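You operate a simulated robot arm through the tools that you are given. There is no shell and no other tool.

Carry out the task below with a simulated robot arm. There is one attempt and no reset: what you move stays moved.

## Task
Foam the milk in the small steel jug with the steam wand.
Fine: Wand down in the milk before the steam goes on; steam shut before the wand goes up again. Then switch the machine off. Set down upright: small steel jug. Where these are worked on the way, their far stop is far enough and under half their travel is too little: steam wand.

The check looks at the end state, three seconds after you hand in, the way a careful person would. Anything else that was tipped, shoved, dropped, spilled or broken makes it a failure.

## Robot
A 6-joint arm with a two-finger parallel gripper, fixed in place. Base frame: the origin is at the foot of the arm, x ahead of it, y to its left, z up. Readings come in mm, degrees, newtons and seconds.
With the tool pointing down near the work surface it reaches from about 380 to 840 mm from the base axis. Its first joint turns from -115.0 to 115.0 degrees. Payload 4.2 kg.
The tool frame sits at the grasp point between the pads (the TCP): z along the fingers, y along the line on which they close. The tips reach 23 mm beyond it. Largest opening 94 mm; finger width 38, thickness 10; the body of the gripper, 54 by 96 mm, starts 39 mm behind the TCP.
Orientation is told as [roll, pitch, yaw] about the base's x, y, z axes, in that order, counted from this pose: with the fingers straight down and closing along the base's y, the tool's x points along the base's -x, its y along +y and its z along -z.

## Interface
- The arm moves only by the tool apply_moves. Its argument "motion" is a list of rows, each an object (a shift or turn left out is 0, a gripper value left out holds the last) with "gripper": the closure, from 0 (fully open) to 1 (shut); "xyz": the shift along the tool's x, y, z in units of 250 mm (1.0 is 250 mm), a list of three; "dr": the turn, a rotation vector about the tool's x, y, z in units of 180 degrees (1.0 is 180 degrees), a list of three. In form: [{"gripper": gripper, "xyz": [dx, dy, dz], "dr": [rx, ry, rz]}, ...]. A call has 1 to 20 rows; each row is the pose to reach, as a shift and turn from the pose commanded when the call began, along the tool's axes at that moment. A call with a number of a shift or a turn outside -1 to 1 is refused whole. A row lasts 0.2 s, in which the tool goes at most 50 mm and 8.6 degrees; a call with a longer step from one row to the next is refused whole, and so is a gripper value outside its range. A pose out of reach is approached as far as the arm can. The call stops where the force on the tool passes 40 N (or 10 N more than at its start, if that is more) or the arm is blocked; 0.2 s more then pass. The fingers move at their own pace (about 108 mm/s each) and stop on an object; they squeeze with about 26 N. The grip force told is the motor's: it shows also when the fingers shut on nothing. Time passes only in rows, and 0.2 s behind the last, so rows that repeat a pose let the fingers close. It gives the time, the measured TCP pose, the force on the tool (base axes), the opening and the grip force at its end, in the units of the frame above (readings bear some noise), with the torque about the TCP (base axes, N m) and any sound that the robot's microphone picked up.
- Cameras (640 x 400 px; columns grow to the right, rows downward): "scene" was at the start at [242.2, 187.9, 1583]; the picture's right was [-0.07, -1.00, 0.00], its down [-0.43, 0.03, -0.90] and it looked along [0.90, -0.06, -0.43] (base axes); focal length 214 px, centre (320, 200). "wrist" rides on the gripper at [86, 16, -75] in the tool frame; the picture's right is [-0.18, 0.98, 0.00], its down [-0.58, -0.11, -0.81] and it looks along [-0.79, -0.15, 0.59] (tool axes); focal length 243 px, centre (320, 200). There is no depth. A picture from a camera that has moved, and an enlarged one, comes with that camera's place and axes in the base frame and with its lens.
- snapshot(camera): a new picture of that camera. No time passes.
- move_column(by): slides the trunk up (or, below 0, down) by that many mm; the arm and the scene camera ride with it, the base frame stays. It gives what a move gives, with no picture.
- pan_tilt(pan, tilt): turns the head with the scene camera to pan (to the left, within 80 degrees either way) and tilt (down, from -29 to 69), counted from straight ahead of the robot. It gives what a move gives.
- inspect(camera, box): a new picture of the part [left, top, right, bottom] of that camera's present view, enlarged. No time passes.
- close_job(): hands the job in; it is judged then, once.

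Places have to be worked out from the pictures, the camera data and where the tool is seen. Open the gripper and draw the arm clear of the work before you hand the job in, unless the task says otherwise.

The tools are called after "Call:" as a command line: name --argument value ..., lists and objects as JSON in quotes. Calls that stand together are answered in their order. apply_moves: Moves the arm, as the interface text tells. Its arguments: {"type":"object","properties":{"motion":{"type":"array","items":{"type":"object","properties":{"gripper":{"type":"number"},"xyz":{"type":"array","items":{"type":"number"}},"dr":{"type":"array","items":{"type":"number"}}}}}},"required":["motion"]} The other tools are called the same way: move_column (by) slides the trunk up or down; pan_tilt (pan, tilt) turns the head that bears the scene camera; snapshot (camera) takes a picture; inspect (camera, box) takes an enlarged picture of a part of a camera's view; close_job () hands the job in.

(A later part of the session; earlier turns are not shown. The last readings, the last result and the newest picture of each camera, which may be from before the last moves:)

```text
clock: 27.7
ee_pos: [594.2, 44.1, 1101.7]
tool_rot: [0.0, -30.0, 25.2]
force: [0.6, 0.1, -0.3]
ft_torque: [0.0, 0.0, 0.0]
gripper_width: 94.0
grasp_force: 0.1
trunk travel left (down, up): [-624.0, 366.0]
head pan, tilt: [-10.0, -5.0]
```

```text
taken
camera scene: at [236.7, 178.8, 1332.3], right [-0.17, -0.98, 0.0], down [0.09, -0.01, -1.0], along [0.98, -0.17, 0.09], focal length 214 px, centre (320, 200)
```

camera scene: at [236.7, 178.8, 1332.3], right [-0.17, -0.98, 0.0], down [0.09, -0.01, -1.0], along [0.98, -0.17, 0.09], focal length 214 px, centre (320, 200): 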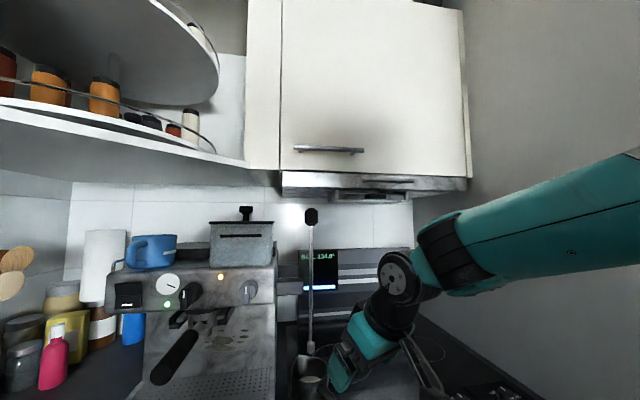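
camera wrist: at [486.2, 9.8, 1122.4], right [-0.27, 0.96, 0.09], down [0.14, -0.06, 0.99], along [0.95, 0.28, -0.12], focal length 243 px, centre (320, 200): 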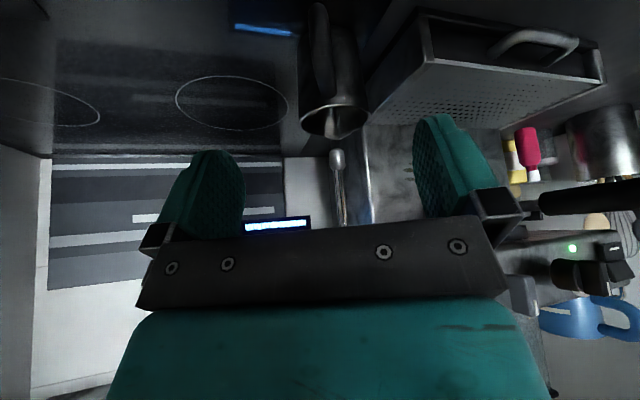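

The hood sits behind and above the wand (z ≥ 1390), so a horizontal approach works. I raise and back off the gripper while tilting it to horizontal.

Call:
apply_moves --motion '[{"gripper": 0, "xyz": [-0.043, 0.023, -0.09], "dr": [0, -0.0417, 0]}, {"xyz": [-0.087, 0.046, -0.18], "dr": [0, -0.0833, 0]}, {"xyz": [-0.13, 0.069, -0.27], "dr": [0, -0.125, 0]}, {"xyz": [-0.173, 0.092, -0.36], "dr": [0, -0.1667, 0]}, {"xyz": [-0.216, 0.115, -0.45], "dr": [0, -0.2083, 0]}, {"xyz": [-0.26, 0.138, -0.54], "dr": [0, -0.25, 0]}, {"xyz": [-0.303, 0.161, -0.63], "dr": [0, -0.2917, 0]}, {"xyz": [-0.346, 0.184, -0.719], "dr": [0, -0.3333, 0]}]'

Call:
snapshot --camera "scene"

```text
clock: 29.5
ee_pos: [582.6, 97.8, 1288.0]
tool_rot: [-179.2, -89.9, -155.6]
force: [0.3, -0.1, -0.5]
ft_torque: [0.0, -0.04, 0.06]
gripper_width: 94.1
grasp_force: 0.0
out of reach, approached as far as the arm can: row 5, 6, 7, 8
trunk travel left (down, up): [-624.0, 366.0]
head pan, tilt: [-10.0, -5.0]
```

```text
taken
camera scene: at [236.7, 178.7, 1332.4], right [-0.17, -0.98, 0.0], down [0.09, -0.02, -1.0], along [0.98, -0.17, 0.09], focal length 214 px, centre (320, 200)
```

scene: 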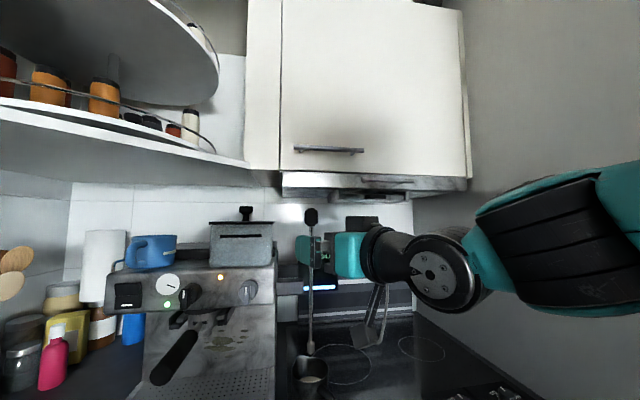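

The nearer pose was out of reach, but orientation is now horizontal at (583, 98, 1288). I move forward/up toward the wand grip and square up the yaw.

Call:
apply_moves --motion '[{"gripper": 0, "xyz": [-0.03, 0.003, 0.07], "dr": [0.035, 0, 0]}, {"xyz": [-0.06, 0.006, 0.135], "dr": [0.07, 0, 0]}, {"xyz": [-0.09, 0.009, 0.2], "dr": [0.105, 0, 0]}, {"xyz": [-0.12, 0.011, 0.27], "dr": [0.139, 0, 0]}]'

Call:
snapshot --camera "scene"

Call:
snapshot --camera "wrist"

```text
clock: 30.5
ee_pos: [641.5, 128.0, 1320.4]
tool_rot: [122.0, -89.9, -122.0]
force: [-0.4, -0.2, 0.9]
ft_torque: [0.02, -0.02, 0.01]
gripper_width: 94.1
grasp_force: 0.1
trunk travel left (down, up): [-624.0, 366.0]
head pan, tilt: [-10.0, -5.0]
```

```text
taken
camera scene: at [236.4, 178.5, 1332.4], right [-0.17, -0.98, 0.0], down [0.09, -0.01, -1.0], along [0.98, -0.17, 0.09], focal length 214 px, centre (320, 200)
```

scene: 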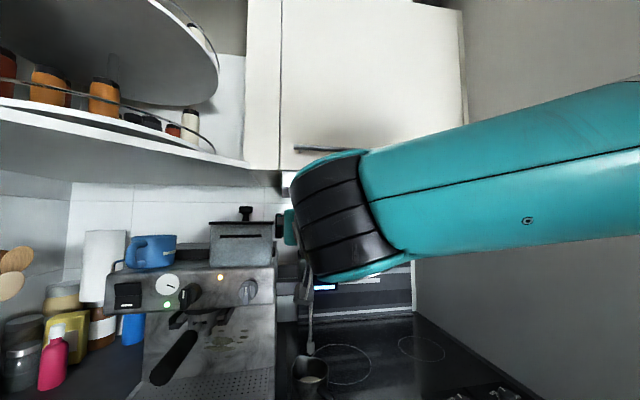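

```text
taken
camera wrist: at [568.3, 143.4, 1233.3], right [0.0, 0.98, 0.18], down [-0.81, -0.11, 0.58], along [0.59, -0.15, 0.79], focal length 243 px, centre (320, 200)
```

wrist: 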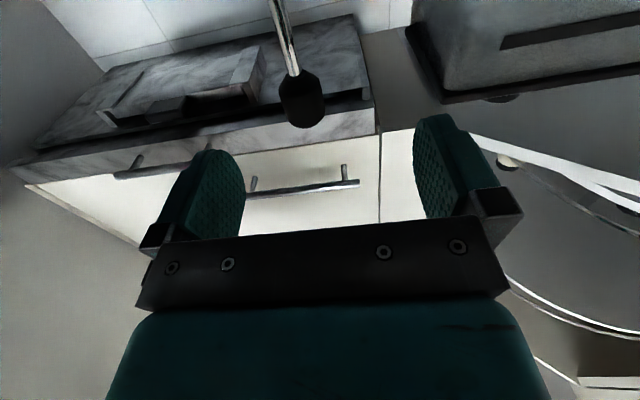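

TCP is horizontal at (641, 128, 1320); the grip from the wrist ray is at (735.5, 111, ~1332). I align laterally and in height, then advance so the pads straddle the grip.

Call:
apply_moves --motion '[{"gripper": 0, "xyz": [-0.03, -0.035, 0]}, {"xyz": [-0.055, -0.068, 0]}, {"xyz": [-0.055, -0.068, 0.1]}, {"xyz": [-0.055, -0.068, 0.2]}, {"xyz": [-0.055, -0.068, 0.3]}, {"xyz": [-0.055, -0.068, 0.376]}, {"xyz": [-0.055, -0.068, 0.376]}]'

Call:
snapshot --camera "wrist"

Call:
snapshot --camera "scene"

```text
clock: 32.1
ee_pos: [735.2, 113.5, 1331.9]
tool_rot: [115.8, -90.0, -115.7]
force: [-0.3, -1.3, -0.3]
ft_torque: [0.0, 0.01, -0.02]
gripper_width: 93.9
grasp_force: 0.2
trunk travel left (down, up): [-624.0, 366.0]
head pan, tilt: [-10.0, -5.0]
```

```text
taken
camera wrist: at [661.2, 128.0, 1245.6], right [0.0, 0.98, 0.18], down [-0.81, -0.11, 0.58], along [0.59, -0.15, 0.79], focal length 243 px, centre (320, 200)
```

wrist: 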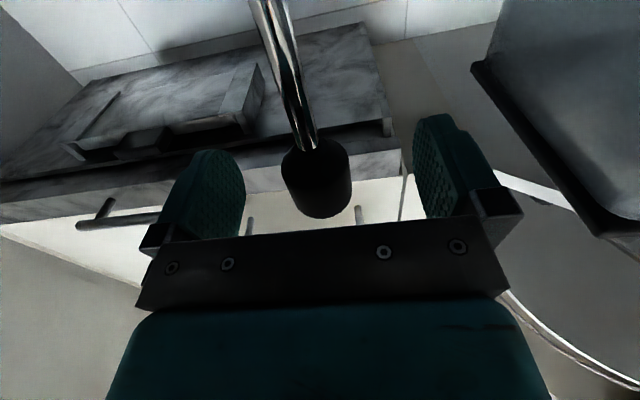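

```text
taken
camera scene: at [236.6, 178.8, 1332.4], right [-0.17, -0.98, 0.0], down [0.09, -0.02, -1.0], along [0.98, -0.17, 0.09], focal length 214 px, centre (320, 200)
```

scene: 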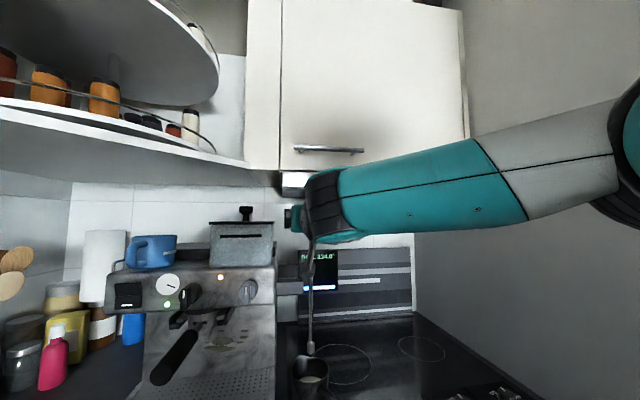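

The grip is between the pads at the right depth. I close the gripper on it.

Call:
apply_moves --motion '[{"gripper": 1}, {"gripper": 1}, {"gripper": 1}, {"gripper": 1}]'

Call:
snapshot --camera "wrist"

```text
clock: 33.1
ee_pos: [734.7, 112.4, 1332.7]
tool_rot: [56.9, -90.0, -56.9]
force: [-0.2, -6.7, -1.7]
ft_torque: [-0.11, 0.07, -0.08]
gripper_width: 31.1
grasp_force: 44.6
trunk travel left (down, up): [-624.0, 366.0]
head pan, tilt: [-10.0, -5.0]
```

```text
taken
camera wrist: at [661.2, 126.9, 1245.4], right [0.0, 0.98, 0.18], down [-0.81, -0.11, 0.58], along [0.59, -0.15, 0.79], focal length 243 px, centre (320, 200)
```

wrist: 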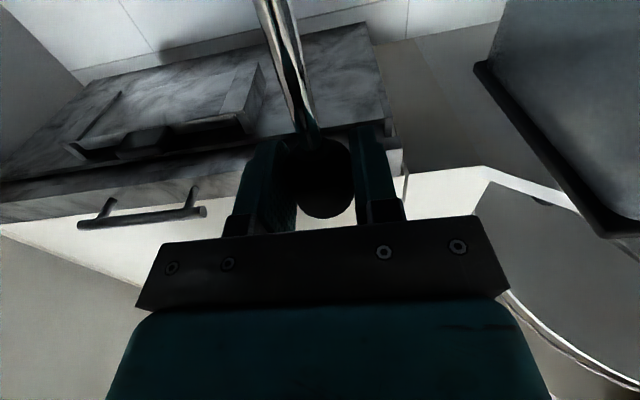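

Firm grip (31 mm). I push it down slowly 40 mm with a −1 mm lateral relief, watching the force.

Call:
apply_moves --motion '[{"gripper": 1, "xyz": [0.02, -0.004, 0]}, {"xyz": [0.05, -0.004, 0]}, {"xyz": [0.08, -0.004, 0]}, {"xyz": [0.12, -0.004, 0]}, {"xyz": [0.16, -0.004, 0]}, {"xyz": [0.16, -0.004, 0]}]'

Call:
pan_tilt --pan -10 --tilt 25

Call:
snapshot --camera "scene"

Call:
inspect --camera "scene" --box '[240, 60, 400, 240]'

```text
clock: 34.5
ee_pos: [735.0, 112.0, 1293.3]
tool_rot: [-122.9, -90.0, 123.2]
force: [-18.2, -1.9, -1.4]
ft_torque: [0.15, -0.09, 0.02]
gripper_width: 31.1
grasp_force: 45.2
trunk travel left (down, up): [-624.0, 366.0]
head pan, tilt: [-10.0, -5.0]
```

```text
clock: 35.5
ee_pos: [734.0, 112.8, 1294.6]
tool_rot: [-173.0, -90.0, 173.2]
force: [-20.3, -0.3, -1.0]
ft_torque: [-0.12, 0.4, 0.04]
gripper_width: 31.0
grasp_force: 44.7
trunk travel left (down, up): [-624.0, 366.0]
head pan, tilt: [-10.0, 25.0]
```

```text
taken
camera scene: at [240.0, 178.0, 1284.6], right [-0.17, -0.98, 0.0], down [-0.41, 0.07, -0.91], along [0.89, -0.16, -0.42], focal length 214 px, centre (320, 200)
```

scene: 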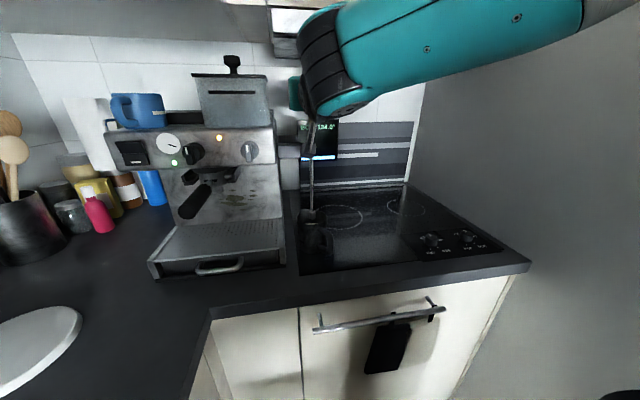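

```text
2.22 times, centred on (320, 150) of scene
camera zoom: at [240.0, 178.0, 1284.6], right [-0.17, -0.98, 0.0], down [-0.41, 0.07, -0.91], along [0.89, -0.16, -0.42], focal length 477 px, centre (320, 311)
```

zoom: 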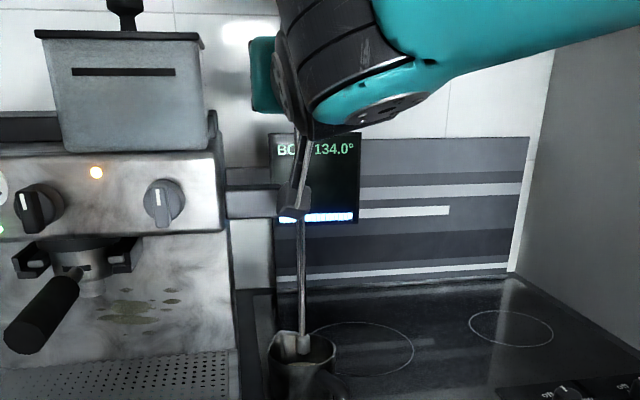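

Tip is entering the jug, moving vertically, but a −x force of ~19 N built up. I relieve it by moving 2 mm back and read again.

Call:
apply_moves --motion '[{"gripper": 1, "xyz": [0, 0, -0.004]}, {"xyz": [0, 0, -0.008]}, {"xyz": [0, 0, -0.008]}]'

Call:
inspect --camera "scene" --box '[280, 180, 360, 270]'

```text
clock: 36.3
ee_pos: [733.6, 112.1, 1294.2]
tool_rot: [129.4, -90.0, -129.3]
force: [5.5, 3.4, -1.0]
ft_torque: [0.13, -0.5, 0.03]
gripper_width: 31.1
grasp_force: 45.2
trunk travel left (down, up): [-624.0, 366.0]
head pan, tilt: [-10.0, 25.0]
```

```text
4.44 times, centred on (320, 225) of scene
camera zoom: at [241.8, 178.2, 1284.1], right [-0.17, -0.98, 0.0], down [-0.42, 0.07, -0.91], along [0.89, -0.16, -0.42], focal length 953 px, centre (320, 89)
```

zoom: 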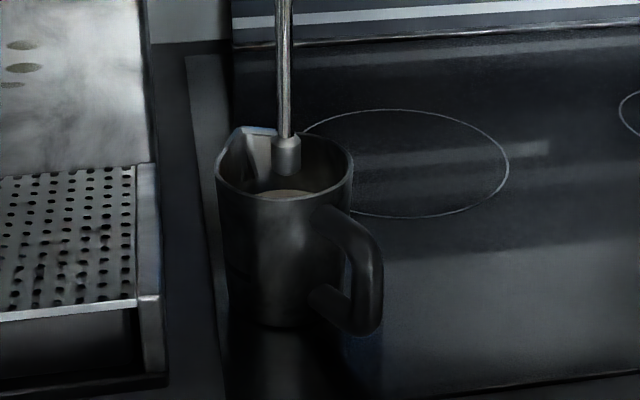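

Force relieved; it is just a stiff slide. Tip is centred in the jug mouth. I continue down 40 mm more in small steps.

Call:
apply_moves --motion '[{"gripper": 1, "xyz": [0.03, 0, 0.0015]}, {"xyz": [0.06, 0, 0.0015]}, {"xyz": [0.09, 0, 0.0015]}, {"xyz": [0.12, 0, 0.0015]}, {"xyz": [0.16, 0, 0.0015]}, {"xyz": [0.16, 0, 0.0015]}]'

Call:
inspect --camera "scene" --box '[240, 60, 400, 270]'

```text
clock: 37.7
ee_pos: [734.7, 111.9, 1255.3]
tool_rot: [-67.0, -90.0, 67.2]
force: [-2.3, 0.0, -1.7]
ft_torque: [0.09, -0.3, -0.02]
gripper_width: 31.1
grasp_force: 45.4
trunk travel left (down, up): [-624.0, 366.0]
head pan, tilt: [-10.0, 25.0]
```

```text
1.90 times, centred on (320, 165) of scene
camera zoom: at [241.0, 178.0, 1284.2], right [-0.17, -0.98, 0.0], down [-0.42, 0.07, -0.91], along [0.89, -0.16, -0.42], focal length 408 px, centre (320, 267)
```

zoom: 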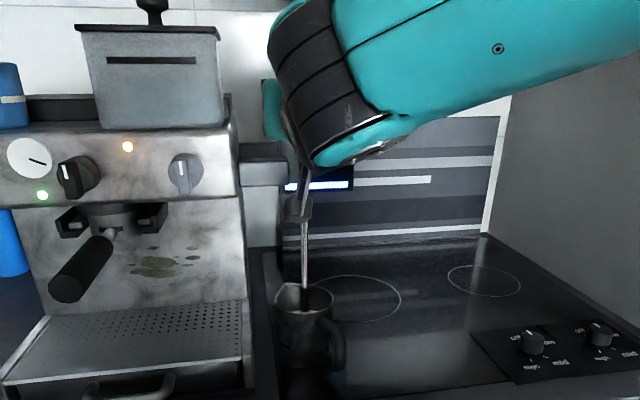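

Down 78 mm so far (tip ≈ 967), no resistance. I continue 30 mm more in 5–8 mm steps; the stop should show as force.

Call:
apply_moves --motion '[{"gripper": 1, "xyz": [0.02, 0, 0]}, {"xyz": [0.04, 0, 0]}, {"xyz": [0.06, 0, 0]}, {"xyz": [0.08, 0, 0]}, {"xyz": [0.1, 0, 0]}, {"xyz": [0.12, 0, 0]}, {"xyz": [0.12, 0, 0]}]'

Call:
inspect --camera "scene" --box '[280, 180, 360, 270]'

```text
clock: 39.3
ee_pos: [734.3, 111.6, 1224.0]
tool_rot: [-29.0, -89.9, 29.1]
force: [2.3, -2.5, -1.1]
ft_torque: [0.1, -0.09, -0.02]
gripper_width: 31.0
grasp_force: 45.0
trunk travel left (down, up): [-624.0, 366.0]
head pan, tilt: [-10.0, 25.0]
```

```text
4.44 times, centred on (320, 225) of scene
camera zoom: at [241.5, 177.8, 1284.2], right [-0.17, -0.98, 0.0], down [-0.42, 0.07, -0.91], along [0.89, -0.16, -0.42], focal length 953 px, centre (320, 89)
```

zoom: 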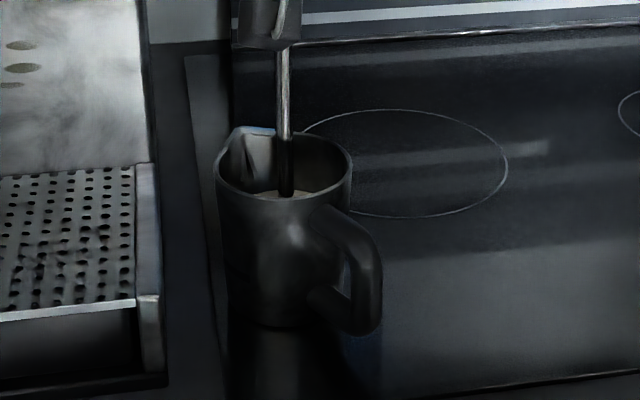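

Tip is under the milk surface (≈ z 936). I creep 12 mm further to look for the stop while staying above the jug's bottom.

Call:
apply_moves --motion '[{"gripper": 1, "xyz": [0.008, 0, 0]}, {"xyz": [0.016, 0, 0]}, {"xyz": [0.024, 0, 0]}, {"xyz": [0.032, 0, 0]}, {"xyz": [0.04, 0, 0]}, {"xyz": [0.048, 0, 0]}, {"xyz": [0.048, 0, 0]}]'

Call:
inspect --camera "scene" --box '[280, 180, 360, 270]'

```text
clock: 40.4
ee_pos: [734.6, 112.2, 1222.9]
tool_rot: [154.5, -88.9, -154.3]
force: [5.2, 1.5, 8.8]
ft_torque: [-0.22, 0.6, -0.08]
gripper_width: 31.0
grasp_force: 45.0
trunk travel left (down, up): [-624.0, 366.0]
head pan, tilt: [-10.0, 25.0]
stopped in row 5: the force on the tool passed its limit at 43 N (the readings are from after the stop); the commanded pose is now the measured one
```

```text
4.44 times, centred on (320, 225) of scene
camera zoom: at [241.1, 178.1, 1284.0], right [-0.17, -0.98, 0.0], down [-0.42, 0.07, -0.91], along [0.89, -0.16, -0.42], focal length 953 px, centre (320, 89)
```

zoom: 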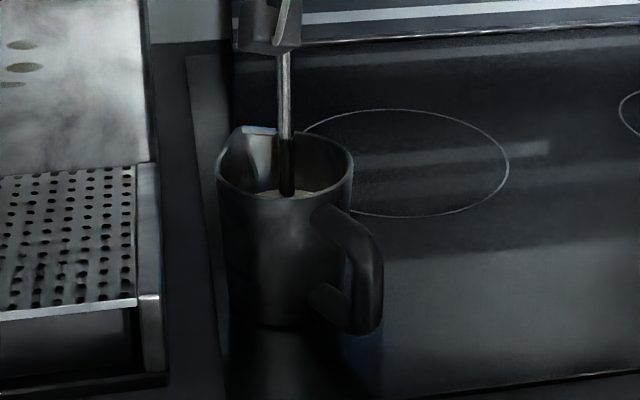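

The wand hit its lower stop at ~110 mm travel, tip in the milk. I release the grip and draw back 100 mm.

Call:
apply_moves --motion '[{"gripper": 0}, {"gripper": 0}, {"gripper": 0}, {"gripper": 0, "xyz": [0, 0, -0.1]}, {"xyz": [0, 0, -0.2]}, {"xyz": [0, 0, -0.3]}, {"xyz": [0, 0, -0.4]}]'

Call:
snapshot --camera "scene"

Call:
inspect --camera "scene" --box '[240, 100, 380, 260]'

Call:
snapshot --camera "wrist"

```text
clock: 42.0
ee_pos: [634.5, 110.4, 1218.2]
tool_rot: [153.4, -89.2, -153.2]
force: [-0.6, -0.6, 0.0]
ft_torque: [0.03, -0.03, 0.0]
gripper_width: 93.8
grasp_force: 0.1
trunk travel left (down, up): [-624.0, 366.0]
head pan, tilt: [-10.0, 25.0]
```

```text
taken
camera scene: at [241.5, 178.0, 1284.2], right [-0.17, -0.98, 0.0], down [-0.42, 0.07, -0.91], along [0.89, -0.16, -0.42], focal length 214 px, centre (320, 200)
```

scene: 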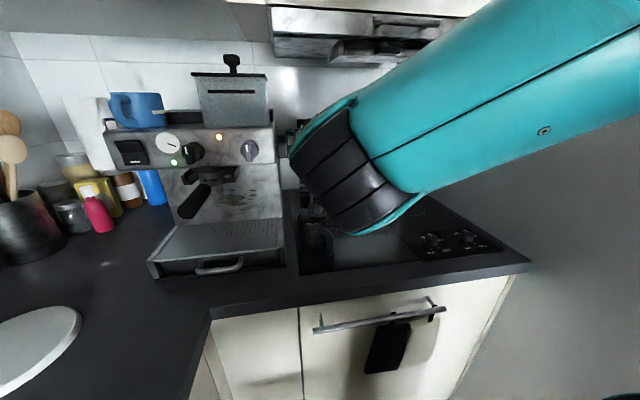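

```text
2.50 times, centred on (310, 180) of scene
camera zoom: at [241.5, 178.0, 1284.2], right [-0.17, -0.98, 0.0], down [-0.42, 0.07, -0.91], along [0.89, -0.16, -0.42], focal length 536 px, centre (345, 250)
```

zoom: 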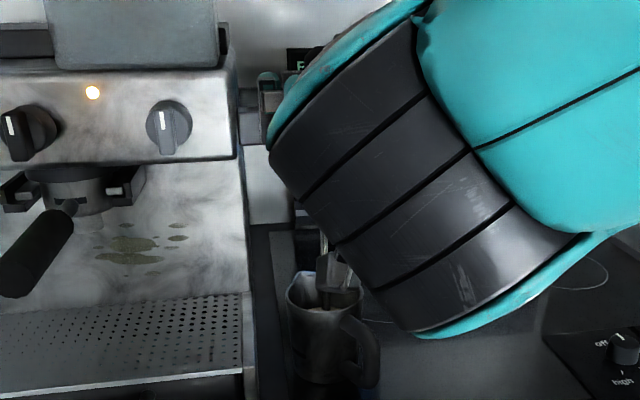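

```text
taken
camera wrist: at [561.9, 125.7, 1130.5], right [-0.01, 0.98, 0.19], down [-0.81, -0.12, 0.57], along [0.58, -0.15, 0.8], focal length 243 px, centre (320, 200)
```

wrist: 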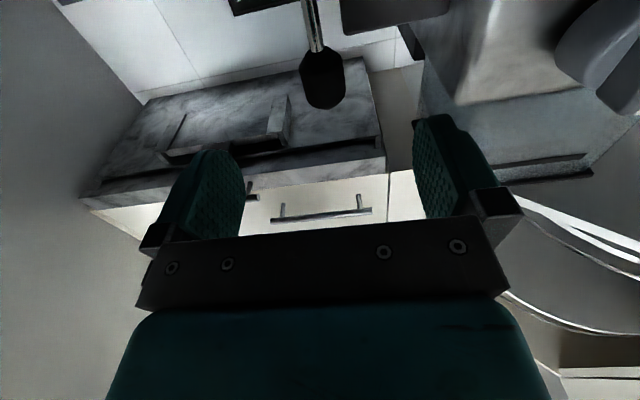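

The wand stays down. Now the steam knob: I zoom in on the front panel for its shape and exact centre.

Call:
inspect --camera "scene" --box '[180, 120, 290, 200]'

Call:
inspect --camera "scene" --box '[95, 110, 205, 190]'

```text
5.00 times, centred on (235, 160) of scene
camera zoom: at [241.5, 178.0, 1284.2], right [-0.17, -0.98, 0.0], down [-0.42, 0.07, -0.91], along [0.89, -0.16, -0.42], focal length 1072 px, centre (745, 400)
```

zoom: 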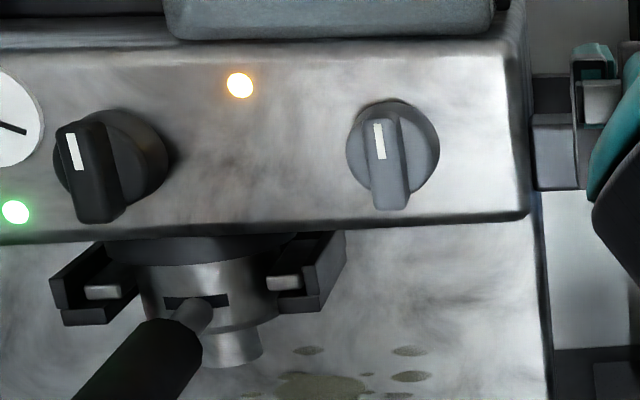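

```text
5.00 times, centred on (150, 150) of scene
camera zoom: at [241.5, 178.0, 1284.2], right [-0.17, -0.98, 0.0], down [-0.42, 0.07, -0.91], along [0.89, -0.16, -0.42], focal length 1072 px, centre (1170, 450)
```

zoom: 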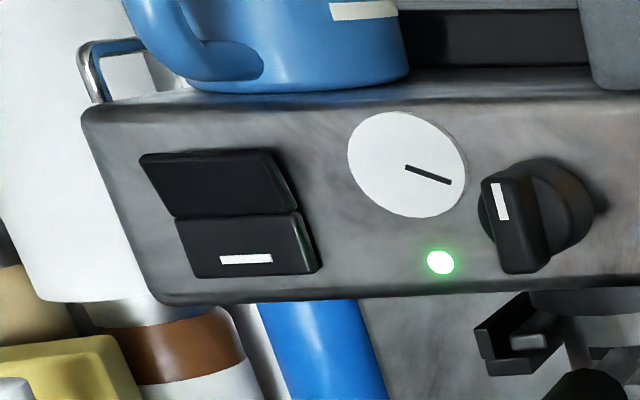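

The steam knob has a vertical bar (~15 mm wide) with its white mark up; centre ≈ (666, 237, 1199), axis along x. I back off a little and slide left to sit in front of it.

Call:
apply_moves --motion '[{"gripper": 0, "xyz": [0.01, 0.05, -0.06]}, {"xyz": [0.03, 0.17, -0.12]}, {"xyz": [0.05, 0.29, -0.12]}, {"xyz": [0.065, 0.4, -0.12]}, {"xyz": [0.076, 0.508, -0.12]}, {"xyz": [0.076, 0.508, -0.12]}]'

Call:
snapshot --camera "wrist"

Call:
snapshot --camera "scene"

```text
clock: 43.4
ee_pos: [604.6, 237.6, 1201.4]
tool_rot: [152.3, -89.1, -152.1]
force: [0.7, -0.5, 0.1]
ft_torque: [-0.01, 0.01, 0.01]
gripper_width: 94.1
grasp_force: 0.0
trunk travel left (down, up): [-624.0, 366.0]
head pan, tilt: [-10.0, 25.0]
```

```text
taken
camera wrist: at [532.3, 253.1, 1113.5], right [-0.01, 0.98, 0.19], down [-0.81, -0.12, 0.57], along [0.58, -0.15, 0.8], focal length 243 px, centre (320, 200)
```

wrist: 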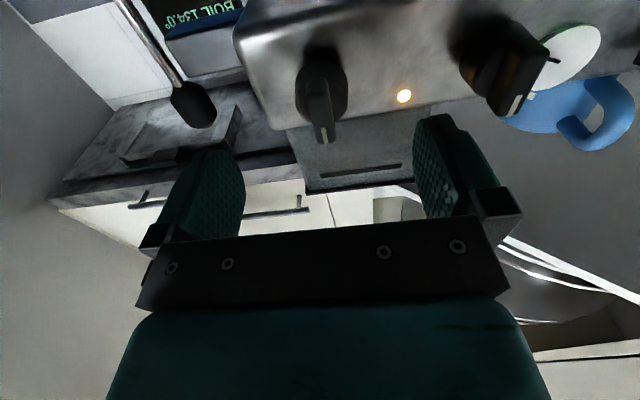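

```text
taken
camera scene: at [241.2, 178.0, 1284.3], right [-0.17, -0.98, 0.0], down [-0.42, 0.07, -0.91], along [0.89, -0.16, -0.42], focal length 214 px, centre (320, 200)
```

scene: 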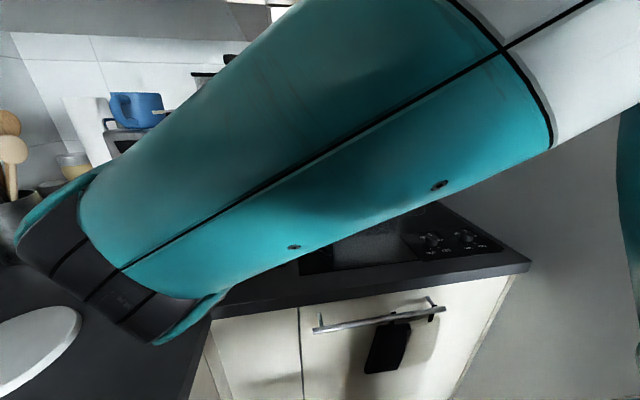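

The knob is seen from below in the wrist camera; I zoom in.

Call:
inspect --camera "wrist" --box '[250, 30, 450, 170]'

```text
2.86 times, centred on (350, 100) of wrist
camera zoom: at [532.3, 253.1, 1113.5], right [-0.01, 0.98, 0.19], down [-0.81, -0.12, 0.57], along [0.58, -0.15, 0.8], focal length 693 px, centre (234, 486)
```

zoom: 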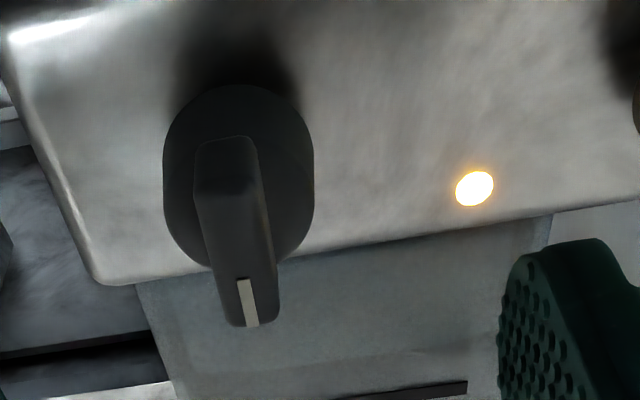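

Estimates of the bar's centre agree at about (662, 238, 1201). I advance 47 mm and close gently on the bar.

Call:
apply_moves --motion '[{"gripper": 0, "xyz": [0, 0, 0.06]}, {"xyz": [0, 0, 0.12]}, {"xyz": [0, 0, 0.16]}, {"xyz": [0, 0, 0.19]}, {"xyz": [0, 0, 0.19]}]'

Call:
snapshot --camera "wrist"

```text
clock: 44.6
ee_pos: [651.0, 238.3, 1201.6]
tool_rot: [155.1, -89.2, -154.9]
force: [0.2, -0.2, 0.2]
ft_torque: [-0.02, 0.01, 0.02]
gripper_width: 94.2
grasp_force: 0.0
trunk travel left (down, up): [-624.0, 366.0]
head pan, tilt: [-10.0, 25.0]
```

```text
taken
camera wrist: at [579.3, 253.9, 1114.4], right [-0.01, 0.98, 0.19], down [-0.81, -0.12, 0.57], along [0.58, -0.15, 0.8], focal length 243 px, centre (320, 200)
```

wrist: 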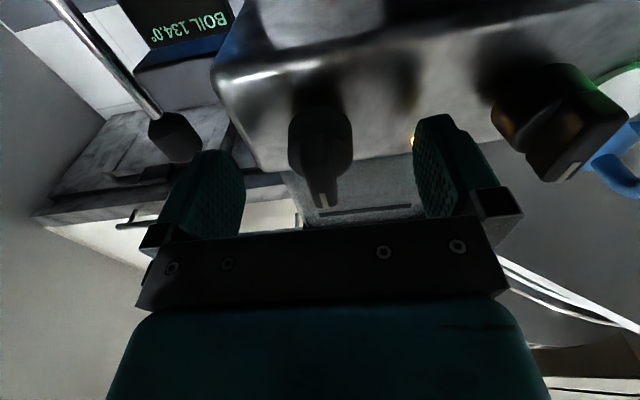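

Zooming again for a second sight line on the bar before closing.

Call:
inspect --camera "wrist" --box '[250, 80, 410, 220]'

```text
2.86 times, centred on (330, 150) of wrist
camera zoom: at [579.3, 253.9, 1114.4], right [-0.01, 0.98, 0.19], down [-0.81, -0.12, 0.57], along [0.58, -0.15, 0.8], focal length 693 px, centre (291, 343)
```

zoom: 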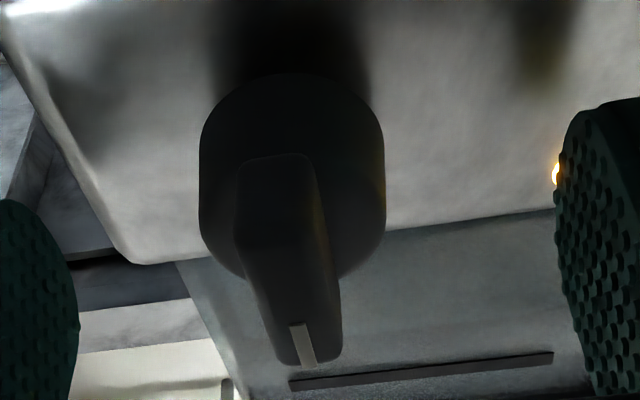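

Triangulated: bar front at x≈645, disc at x≈678, axis at y≈238.5, z≈1198. I lower 3 mm and close on the bar.

Call:
apply_moves --motion '[{"gripper": 0, "xyz": [0.012, 0, 0]}, {"gripper": 1, "xyz": [0.012, 0, 0]}, {"gripper": 1, "xyz": [0.012, 0, 0]}, {"gripper": 1, "xyz": [0.012, 0, 0]}, {"gripper": 1, "xyz": [0.012, 0, 0]}]'

Call:
snapshot --camera "wrist"

```text
clock: 45.8
ee_pos: [651.1, 239.2, 1199.7]
tool_rot: [154.0, -89.2, -153.6]
force: [3.3, 6.9, 1.7]
ft_torque: [0.02, -0.11, 0.22]
gripper_width: 32.4
grasp_force: 44.8
trunk travel left (down, up): [-624.0, 366.0]
head pan, tilt: [-10.0, 25.0]
```

```text
taken
camera wrist: at [579.4, 255.0, 1111.1], right [-0.01, 0.98, 0.19], down [-0.81, -0.12, 0.57], along [0.58, -0.15, 0.8], focal length 243 px, centre (320, 200)
```

wrist: 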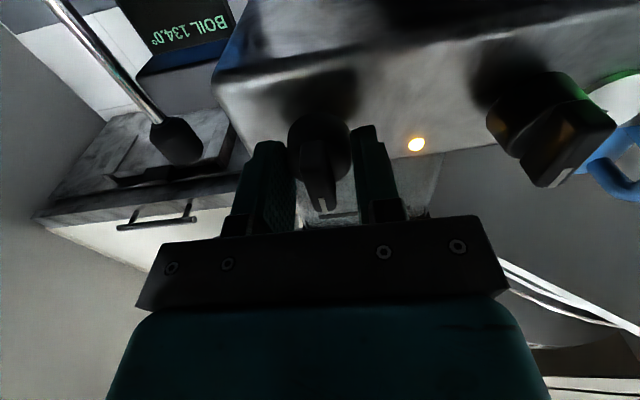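

Width 32 mm: the tips closed on the knob's round skirt, not the bar. I open, back off 14 mm, and close on the bar only.

Call:
apply_moves --motion '[{"gripper": 0}, {"gripper": 0}, {"gripper": 0}, {"gripper": 0, "xyz": [0, 0, -0.056]}, {"gripper": 0, "xyz": [0, 0, -0.056]}, {"gripper": 1, "xyz": [0, 0, -0.056]}, {"gripper": 1, "xyz": [0, 0, -0.056]}, {"gripper": 1, "xyz": [0, 0, -0.056]}, {"gripper": 1, "xyz": [0, 0, -0.056]}]'

Call:
snapshot --camera "wrist"

Call:
inspect --camera "wrist" --box '[220, 80, 420, 220]'

```text
clock: 47.8
ee_pos: [638.6, 239.4, 1197.9]
tool_rot: [153.6, -89.2, -153.3]
force: [3.3, 11.1, 3.4]
ft_torque: [0.07, 0.06, 0.34]
gripper_width: 31.0
grasp_force: 45.0
trunk travel left (down, up): [-624.0, 366.0]
head pan, tilt: [-10.0, 25.0]
```

```text
taken
camera wrist: at [565.3, 254.9, 1110.6], right [-0.01, 0.98, 0.19], down [-0.81, -0.12, 0.57], along [0.58, -0.15, 0.8], focal length 243 px, centre (320, 200)
```

wrist: 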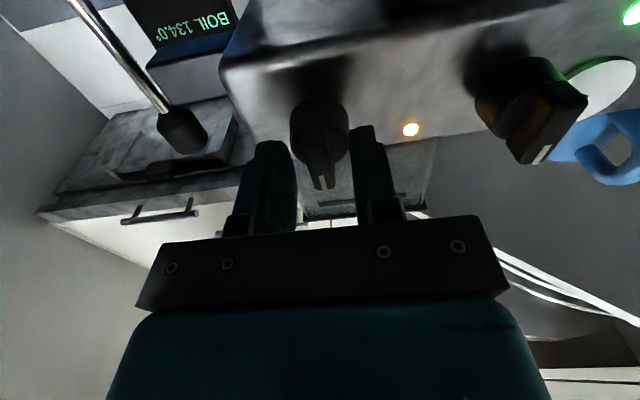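

```text
2.86 times, centred on (320, 150) of wrist
camera zoom: at [565.3, 254.9, 1110.6], right [-0.01, 0.98, 0.19], down [-0.81, -0.12, 0.57], along [0.58, -0.15, 0.8], focal length 693 px, centre (320, 343)
```

zoom: 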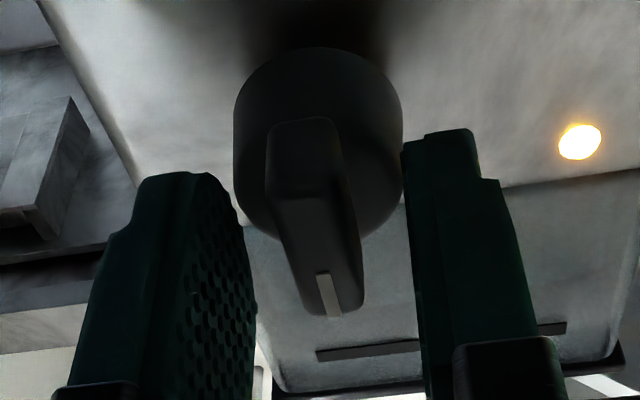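

Still on the skirt (31 mm). I back off 8 mm more and close again to catch just the bar.

Call:
apply_moves --motion '[{"gripper": 0}, {"gripper": 0}, {"gripper": 0}, {"gripper": 0, "xyz": [0, 0, -0.032]}, {"gripper": 0, "xyz": [0, 0, -0.032]}, {"gripper": 1, "xyz": [0, 0, -0.032]}, {"gripper": 1, "xyz": [0, 0, -0.032]}, {"gripper": 1, "xyz": [0, 0, -0.032]}, {"gripper": 1, "xyz": [0, 0, -0.032]}]'

Call:
inspect --camera "wrist" --box '[220, 80, 420, 220]'

```text
clock: 49.8
ee_pos: [631.2, 240.5, 1199.1]
tool_rot: [153.0, -89.1, -152.6]
force: [4.2, 10.7, 2.9]
ft_torque: [0.0, 0.37, 0.12]
gripper_width: 11.8
grasp_force: 45.3
trunk travel left (down, up): [-624.0, 366.0]
head pan, tilt: [-10.0, 25.0]
```

```text
2.86 times, centred on (320, 150) of wrist
camera zoom: at [557.6, 255.0, 1110.2], right [-0.01, 0.98, 0.19], down [-0.81, -0.12, 0.57], along [0.58, -0.15, 0.8], focal length 693 px, centre (320, 343)
```

zoom: 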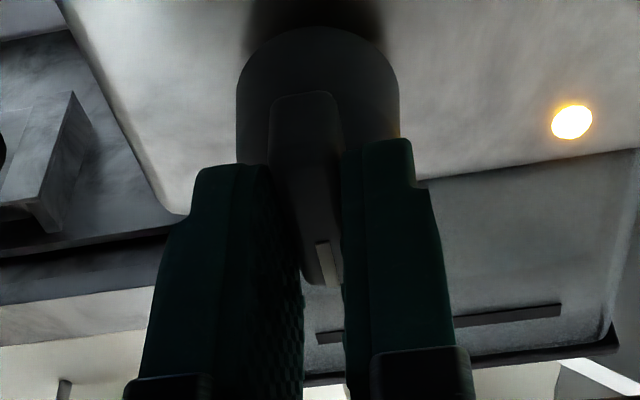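

The bar is gripped (11.8 mm). I relieve 1 mm sideways and try a small counter-clockwise turn (10°, about tool −z) to see whether it is free or at its stop.

Call:
apply_moves --motion '[{"gripper": 1, "xyz": [0, 0.004, 0]}, {"xyz": [0, 0.004, 0], "dr": [0, 0, -0.02]}, {"xyz": [0, 0.004, 0], "dr": [0, 0, -0.04]}, {"xyz": [0, 0.004, 0], "dr": [0, 0, -0.056]}, {"xyz": [0, 0.004, 0], "dr": [0, 0, -0.056]}]'

Call:
inspect --camera "wrist" --box '[220, 60, 420, 220]'

```text
clock: 51.0
ee_pos: [629.1, 239.7, 1197.3]
tool_rot: [-94.3, -80.2, 94.5]
force: [4.6, 9.3, 2.9]
ft_torque: [1.66, -0.11, 0.0]
gripper_width: 16.3
grasp_force: 44.7
trunk travel left (down, up): [-624.0, 366.0]
head pan, tilt: [-10.0, 25.0]
```

```text
2.50 times, centred on (320, 140) of wrist
camera zoom: at [557.5, 240.0, 1108.6], right [0.0, 1.0, 0.01], down [-0.81, -0.01, 0.58], along [0.58, -0.01, 0.81], focal length 606 px, centre (320, 350)
```

zoom: 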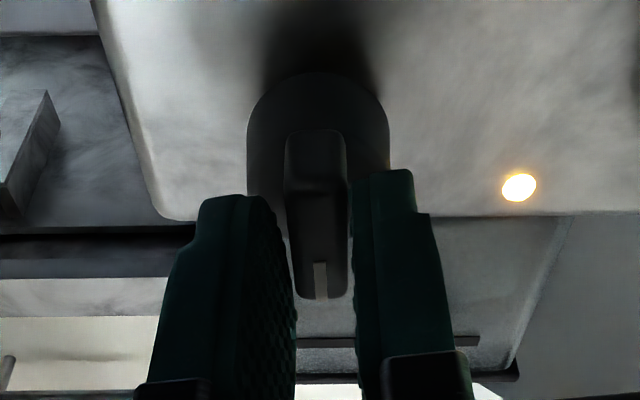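

The bar resisted (1.66 N·m, fingers forced apart), so counter-clockwise is its stop. I turn back and go clockwise instead, 30° past the start.

Call:
apply_moves --motion '[{"gripper": 1, "dr": [0, 0, 0.028]}, {"dr": [0, 0, 0.056]}, {"dr": [0, 0, 0.09]}, {"dr": [0, 0, 0.125]}, {"dr": [0, 0, 0.16]}, {"dr": [0, 0, 0.195]}, {"dr": [0, 0, 0.222]}, {"dr": [0, 0, 0.222]}]'

Call:
inspect --camera "wrist" --box '[220, 60, 420, 220]'

Call:
snapshot --camera "wrist"

```text
clock: 52.8
ee_pos: [629.9, 239.6, 1197.8]
tool_rot: [91.2, -59.8, -90.8]
force: [-11.5, 1.4, -16.8]
ft_torque: [0.04, -0.61, -0.74]
gripper_width: 11.8
grasp_force: 44.7
trunk travel left (down, up): [-624.0, 366.0]
head pan, tilt: [-10.0, 25.0]
```

```text
2.50 times, centred on (320, 140) of wrist
camera zoom: at [557.0, 295.8, 1129.4], right [-0.01, 0.76, 0.65], down [-0.81, -0.39, 0.44], along [0.59, -0.53, 0.62], focal length 606 px, centre (320, 350)
```

zoom: 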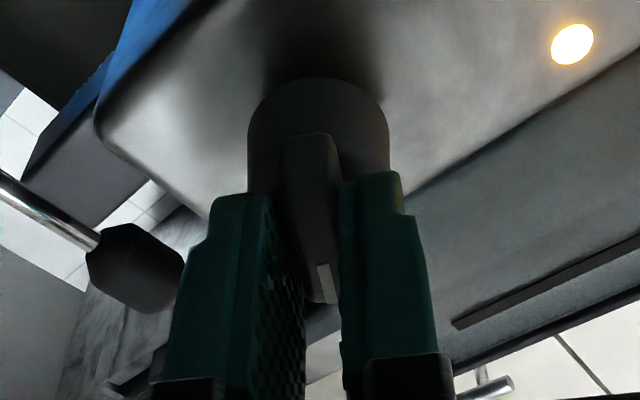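

```text
taken
camera wrist: at [557.0, 295.8, 1129.4], right [-0.01, 0.76, 0.65], down [-0.81, -0.39, 0.44], along [0.59, -0.53, 0.62], focal length 243 px, centre (320, 200)
```

wrist: 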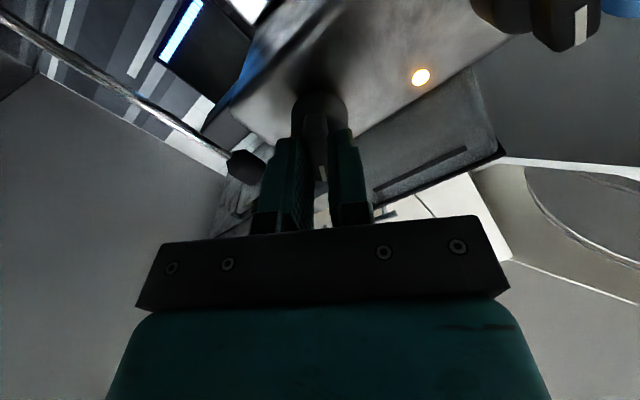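

Clockwise works: the bar turned 30° with the fingers. No sound yet, so I continue another 60° with a small relief of the offset forces.

Call:
apply_moves --motion '[{"gripper": 1, "xyz": [0.005, -0.003, -0.002], "dr": [0, 0, 0.04]}, {"xyz": [0.005, -0.003, -0.002], "dr": [0, 0, 0.08]}, {"xyz": [0.005, -0.003, -0.002], "dr": [0, 0, 0.12]}, {"xyz": [0.005, -0.003, -0.002], "dr": [0, 0, 0.16]}, {"xyz": [0.005, -0.003, -0.002], "dr": [0, 0, 0.2]}]'

Call:
inspect --camera "wrist" --box '[220, 60, 420, 220]'

```text
clock: 54.0
ee_pos: [630.8, 238.4, 1195.9]
tool_rot: [90.9, -23.7, -90.3]
force: [-1.6, 3.9, -6.9]
ft_torque: [-0.03, -0.15, -1.18]
gripper_width: 11.8
grasp_force: 44.7
trunk travel left (down, up): [-624.0, 366.0]
head pan, tilt: [-10.0, 25.0]
```

```text
2.50 times, centred on (320, 140) of wrist
camera zoom: at [556.5, 323.8, 1175.7], right [-0.01, 0.23, 0.97], down [-0.81, -0.58, 0.12], along [0.59, -0.78, 0.19], focal length 606 px, centre (320, 350)
```

zoom: 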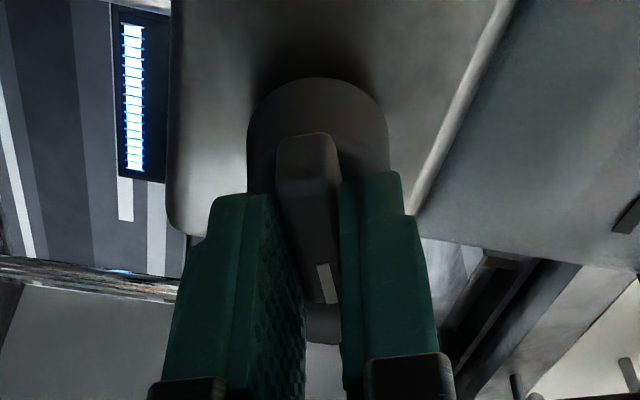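

66° turned, still no sound. I continue to about 95° and check for a stop or sound.

Call:
apply_moves --motion '[{"gripper": 1, "xyz": [0.003, 0, 0], "dr": [0, 0, 0.04]}, {"xyz": [0.003, 0, 0], "dr": [0, 0, 0.08]}, {"xyz": [0.003, 0, 0], "dr": [0, 0, 0.12]}, {"xyz": [0.003, 0, 0], "dr": [0, 0, 0.16]}, {"xyz": [0.003, 0, 0], "dr": [0, 0, 0.16]}]'

Call:
snapshot --camera "wrist"

Call:
snapshot --camera "scene"

```text
clock: 55.2
ee_pos: [629.4, 240.6, 1196.6]
tool_rot: [90.8, 5.1, -89.8]
force: [5.8, -2.4, 3.5]
ft_torque: [-1.68, 0.22, -0.1]
gripper_width: 13.7
grasp_force: 44.5
trunk travel left (down, up): [-624.0, 366.0]
head pan, tilt: [-10.0, 25.0]
```

```text
taken
camera wrist: at [555.9, 323.0, 1219.1], right [-0.01, -0.27, 0.96], down [-0.8, -0.57, -0.17], along [0.6, -0.77, -0.21], focal length 243 px, centre (320, 200)
```

wrist: 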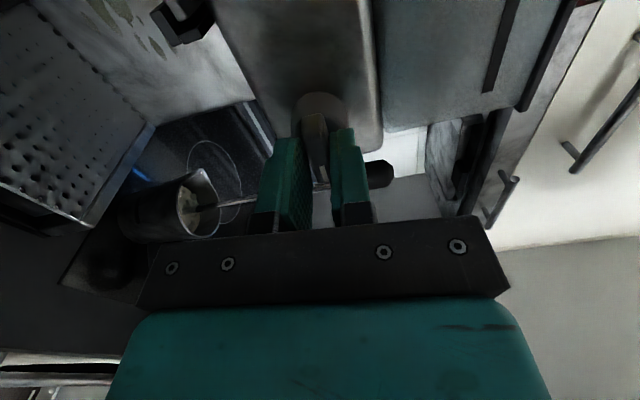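

```text
taken
camera scene: at [241.5, 178.1, 1284.3], right [-0.17, -0.98, 0.0], down [-0.42, 0.07, -0.91], along [0.89, -0.16, -0.42], focal length 214 px, centre (320, 200)
```

scene: 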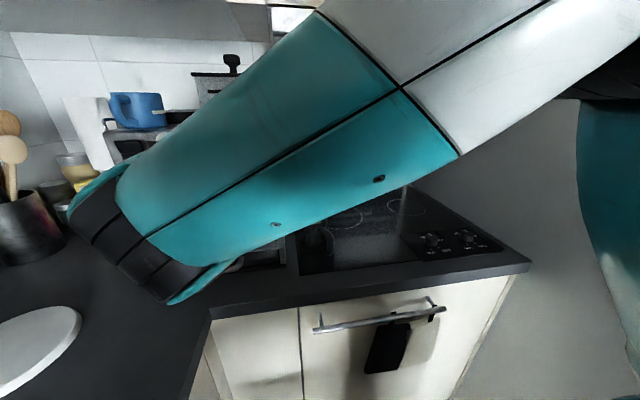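

The knob reached its far stop at ~90° (torque −1.7). I relax the twist a bit and look at the milk for foam.

Call:
apply_moves --motion '[{"gripper": 1, "dr": [0, 0, -0.025]}, {"dr": [0, 0, -0.025]}, {"dr": [0, 0, -0.025]}, {"dr": [0, 0, -0.025]}, {"dr": [0, 0, -0.025]}]'

Call:
inspect --camera "wrist" --box '[100, 120, 280, 260]'

Call:
inspect --camera "wrist" --box '[250, 60, 410, 240]'

```text
clock: 56.4
ee_pos: [630.5, 240.0, 1196.9]
tool_rot: [90.8, 0.7, -89.8]
force: [8.8, -2.3, 8.4]
ft_torque: [-0.5, 0.16, 0.46]
gripper_width: 12.0
grasp_force: 45.0
trunk travel left (down, up): [-624.0, 366.0]
head pan, tilt: [-10.0, 25.0]
```

```text
2.86 times, centred on (190, 190) of wrist
camera zoom: at [555.9, 324.8, 1212.4], right [-0.01, -0.19, 0.98], down [-0.8, -0.58, -0.13], along [0.6, -0.79, -0.15], focal length 693 px, centre (691, 229)
```

zoom: 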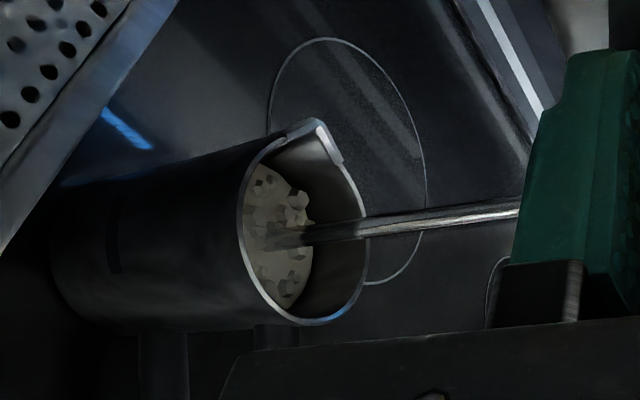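

```text
2.22 times, centred on (330, 150) of wrist
camera zoom: at [555.9, 324.8, 1212.4], right [-0.01, -0.19, 0.98], down [-0.8, -0.58, -0.13], along [0.6, -0.79, -0.15], focal length 539 px, centre (298, 311)
```

zoom: 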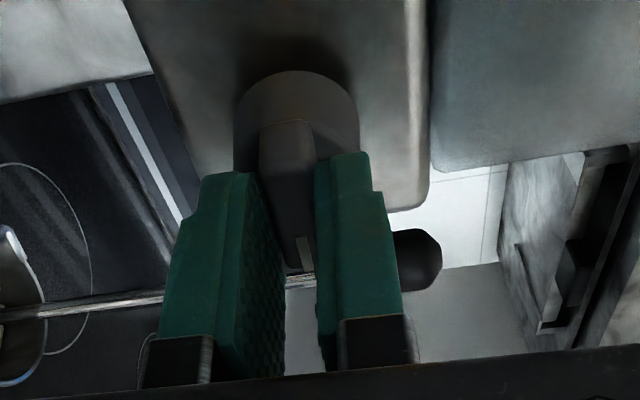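

Bubbles are forming in the milk: steam is on. I wait about 1.5 s and look again at the foam level.

Call:
apply_moves --motion '[{"gripper": 1}, {"gripper": 1}, {"gripper": 1}, {"gripper": 1}, {"gripper": 1}, {"gripper": 1}, {"gripper": 1}]'

Call:
inspect --camera "wrist" --box '[100, 120, 280, 260]'

```text
clock: 58.0
ee_pos: [630.5, 240.1, 1197.1]
tool_rot: [90.8, 0.6, -89.8]
force: [12.4, -0.8, 15.0]
ft_torque: [-0.48, 0.07, -0.05]
gripper_width: 11.9
grasp_force: 45.4
trunk travel left (down, up): [-624.0, 366.0]
head pan, tilt: [-10.0, 25.0]
```

```text
2.86 times, centred on (190, 190) of wrist
camera zoom: at [555.9, 324.8, 1212.4], right [-0.01, -0.19, 0.98], down [-0.8, -0.58, -0.13], along [0.6, -0.79, -0.15], focal length 693 px, centre (691, 229)
```

zoom: 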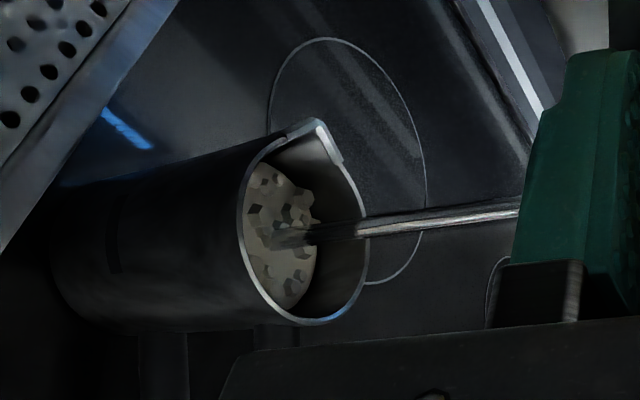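

Foam is building slowly and still well below the rim. I relieve the upward force (1 mm) and wait another ~3 s.

Call:
apply_moves --motion '[{"gripper": 1, "xyz": [0, 0.004, 0]}, {"xyz": [0, 0.004, 0]}, {"xyz": [0, 0.004, 0]}, {"xyz": [0, 0.004, 0]}, {"xyz": [0, 0.004, 0]}, {"xyz": [0, 0.004, 0]}, {"xyz": [0, 0.004, 0]}, {"xyz": [0, 0.004, 0]}, {"xyz": [0, 0.004, 0]}, {"xyz": [0, 0.004, 0]}, {"xyz": [0, 0.004, 0]}, {"xyz": [0, 0.004, 0]}, {"xyz": [0, 0.004, 0]}, {"xyz": [0, 0.004, 0]}]'

Call:
inspect --camera "wrist" --box '[100, 120, 280, 260]'

```text
clock: 61.0
ee_pos: [629.7, 239.0, 1196.3]
tool_rot: [90.7, 0.5, -89.8]
force: [6.2, -1.2, -2.3]
ft_torque: [-0.45, 0.34, 0.3]
gripper_width: 11.6
grasp_force: 45.2
trunk travel left (down, up): [-624.0, 366.0]
head pan, tilt: [-10.0, 25.0]
```

```text
2.86 times, centred on (190, 190) of wrist
camera zoom: at [555.8, 324.8, 1212.5], right [-0.01, -0.19, 0.98], down [-0.8, -0.58, -0.12], along [0.6, -0.79, -0.15], focal length 693 px, centre (691, 229)
```

zoom: 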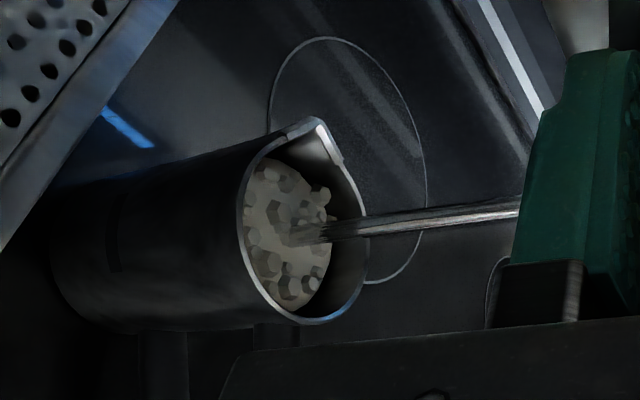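

Foam has risen noticeably, still a fair margin to the rim. I wait ~2.4 s more.

Call:
apply_moves --motion '[{"gripper": 1}, {"gripper": 1}, {"gripper": 1}, {"gripper": 1}, {"gripper": 1}, {"gripper": 1}, {"gripper": 1}, {"gripper": 1}, {"gripper": 1}, {"gripper": 1}, {"gripper": 1}]'

Call:
inspect --camera "wrist" --box '[100, 120, 280, 260]'

Call:
snapshot --camera "wrist"

```text
clock: 63.4
ee_pos: [629.7, 240.8, 1195.7]
tool_rot: [90.8, 0.5, -89.8]
force: [2.2, -1.6, -9.0]
ft_torque: [-0.42, 0.42, 0.02]
gripper_width: 11.7
grasp_force: 44.5
trunk travel left (down, up): [-624.0, 366.0]
head pan, tilt: [-10.0, 25.0]
```

```text
2.86 times, centred on (190, 190) of wrist
camera zoom: at [555.9, 324.8, 1212.5], right [-0.01, -0.19, 0.98], down [-0.8, -0.58, -0.12], along [0.6, -0.79, -0.15], focal length 693 px, centre (691, 229)
```

zoom: 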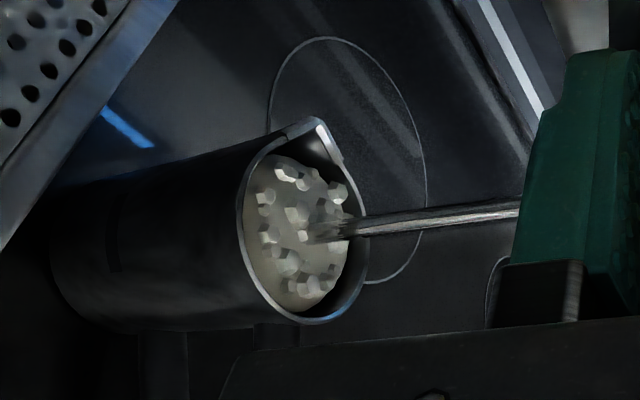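

```text
taken
camera wrist: at [555.9, 324.8, 1212.5], right [-0.01, -0.19, 0.98], down [-0.8, -0.58, -0.12], along [0.6, -0.79, -0.15], focal length 243 px, centre (320, 200)
```

wrist: 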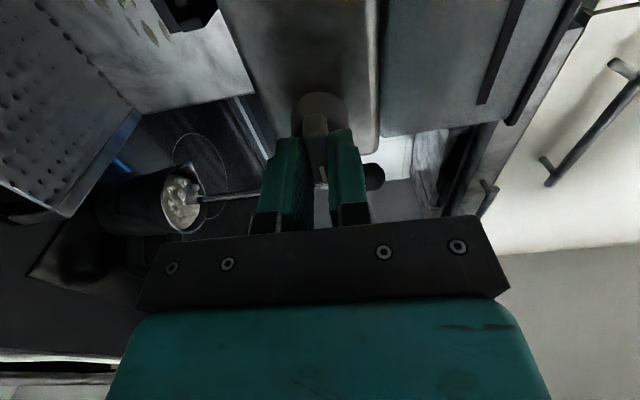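

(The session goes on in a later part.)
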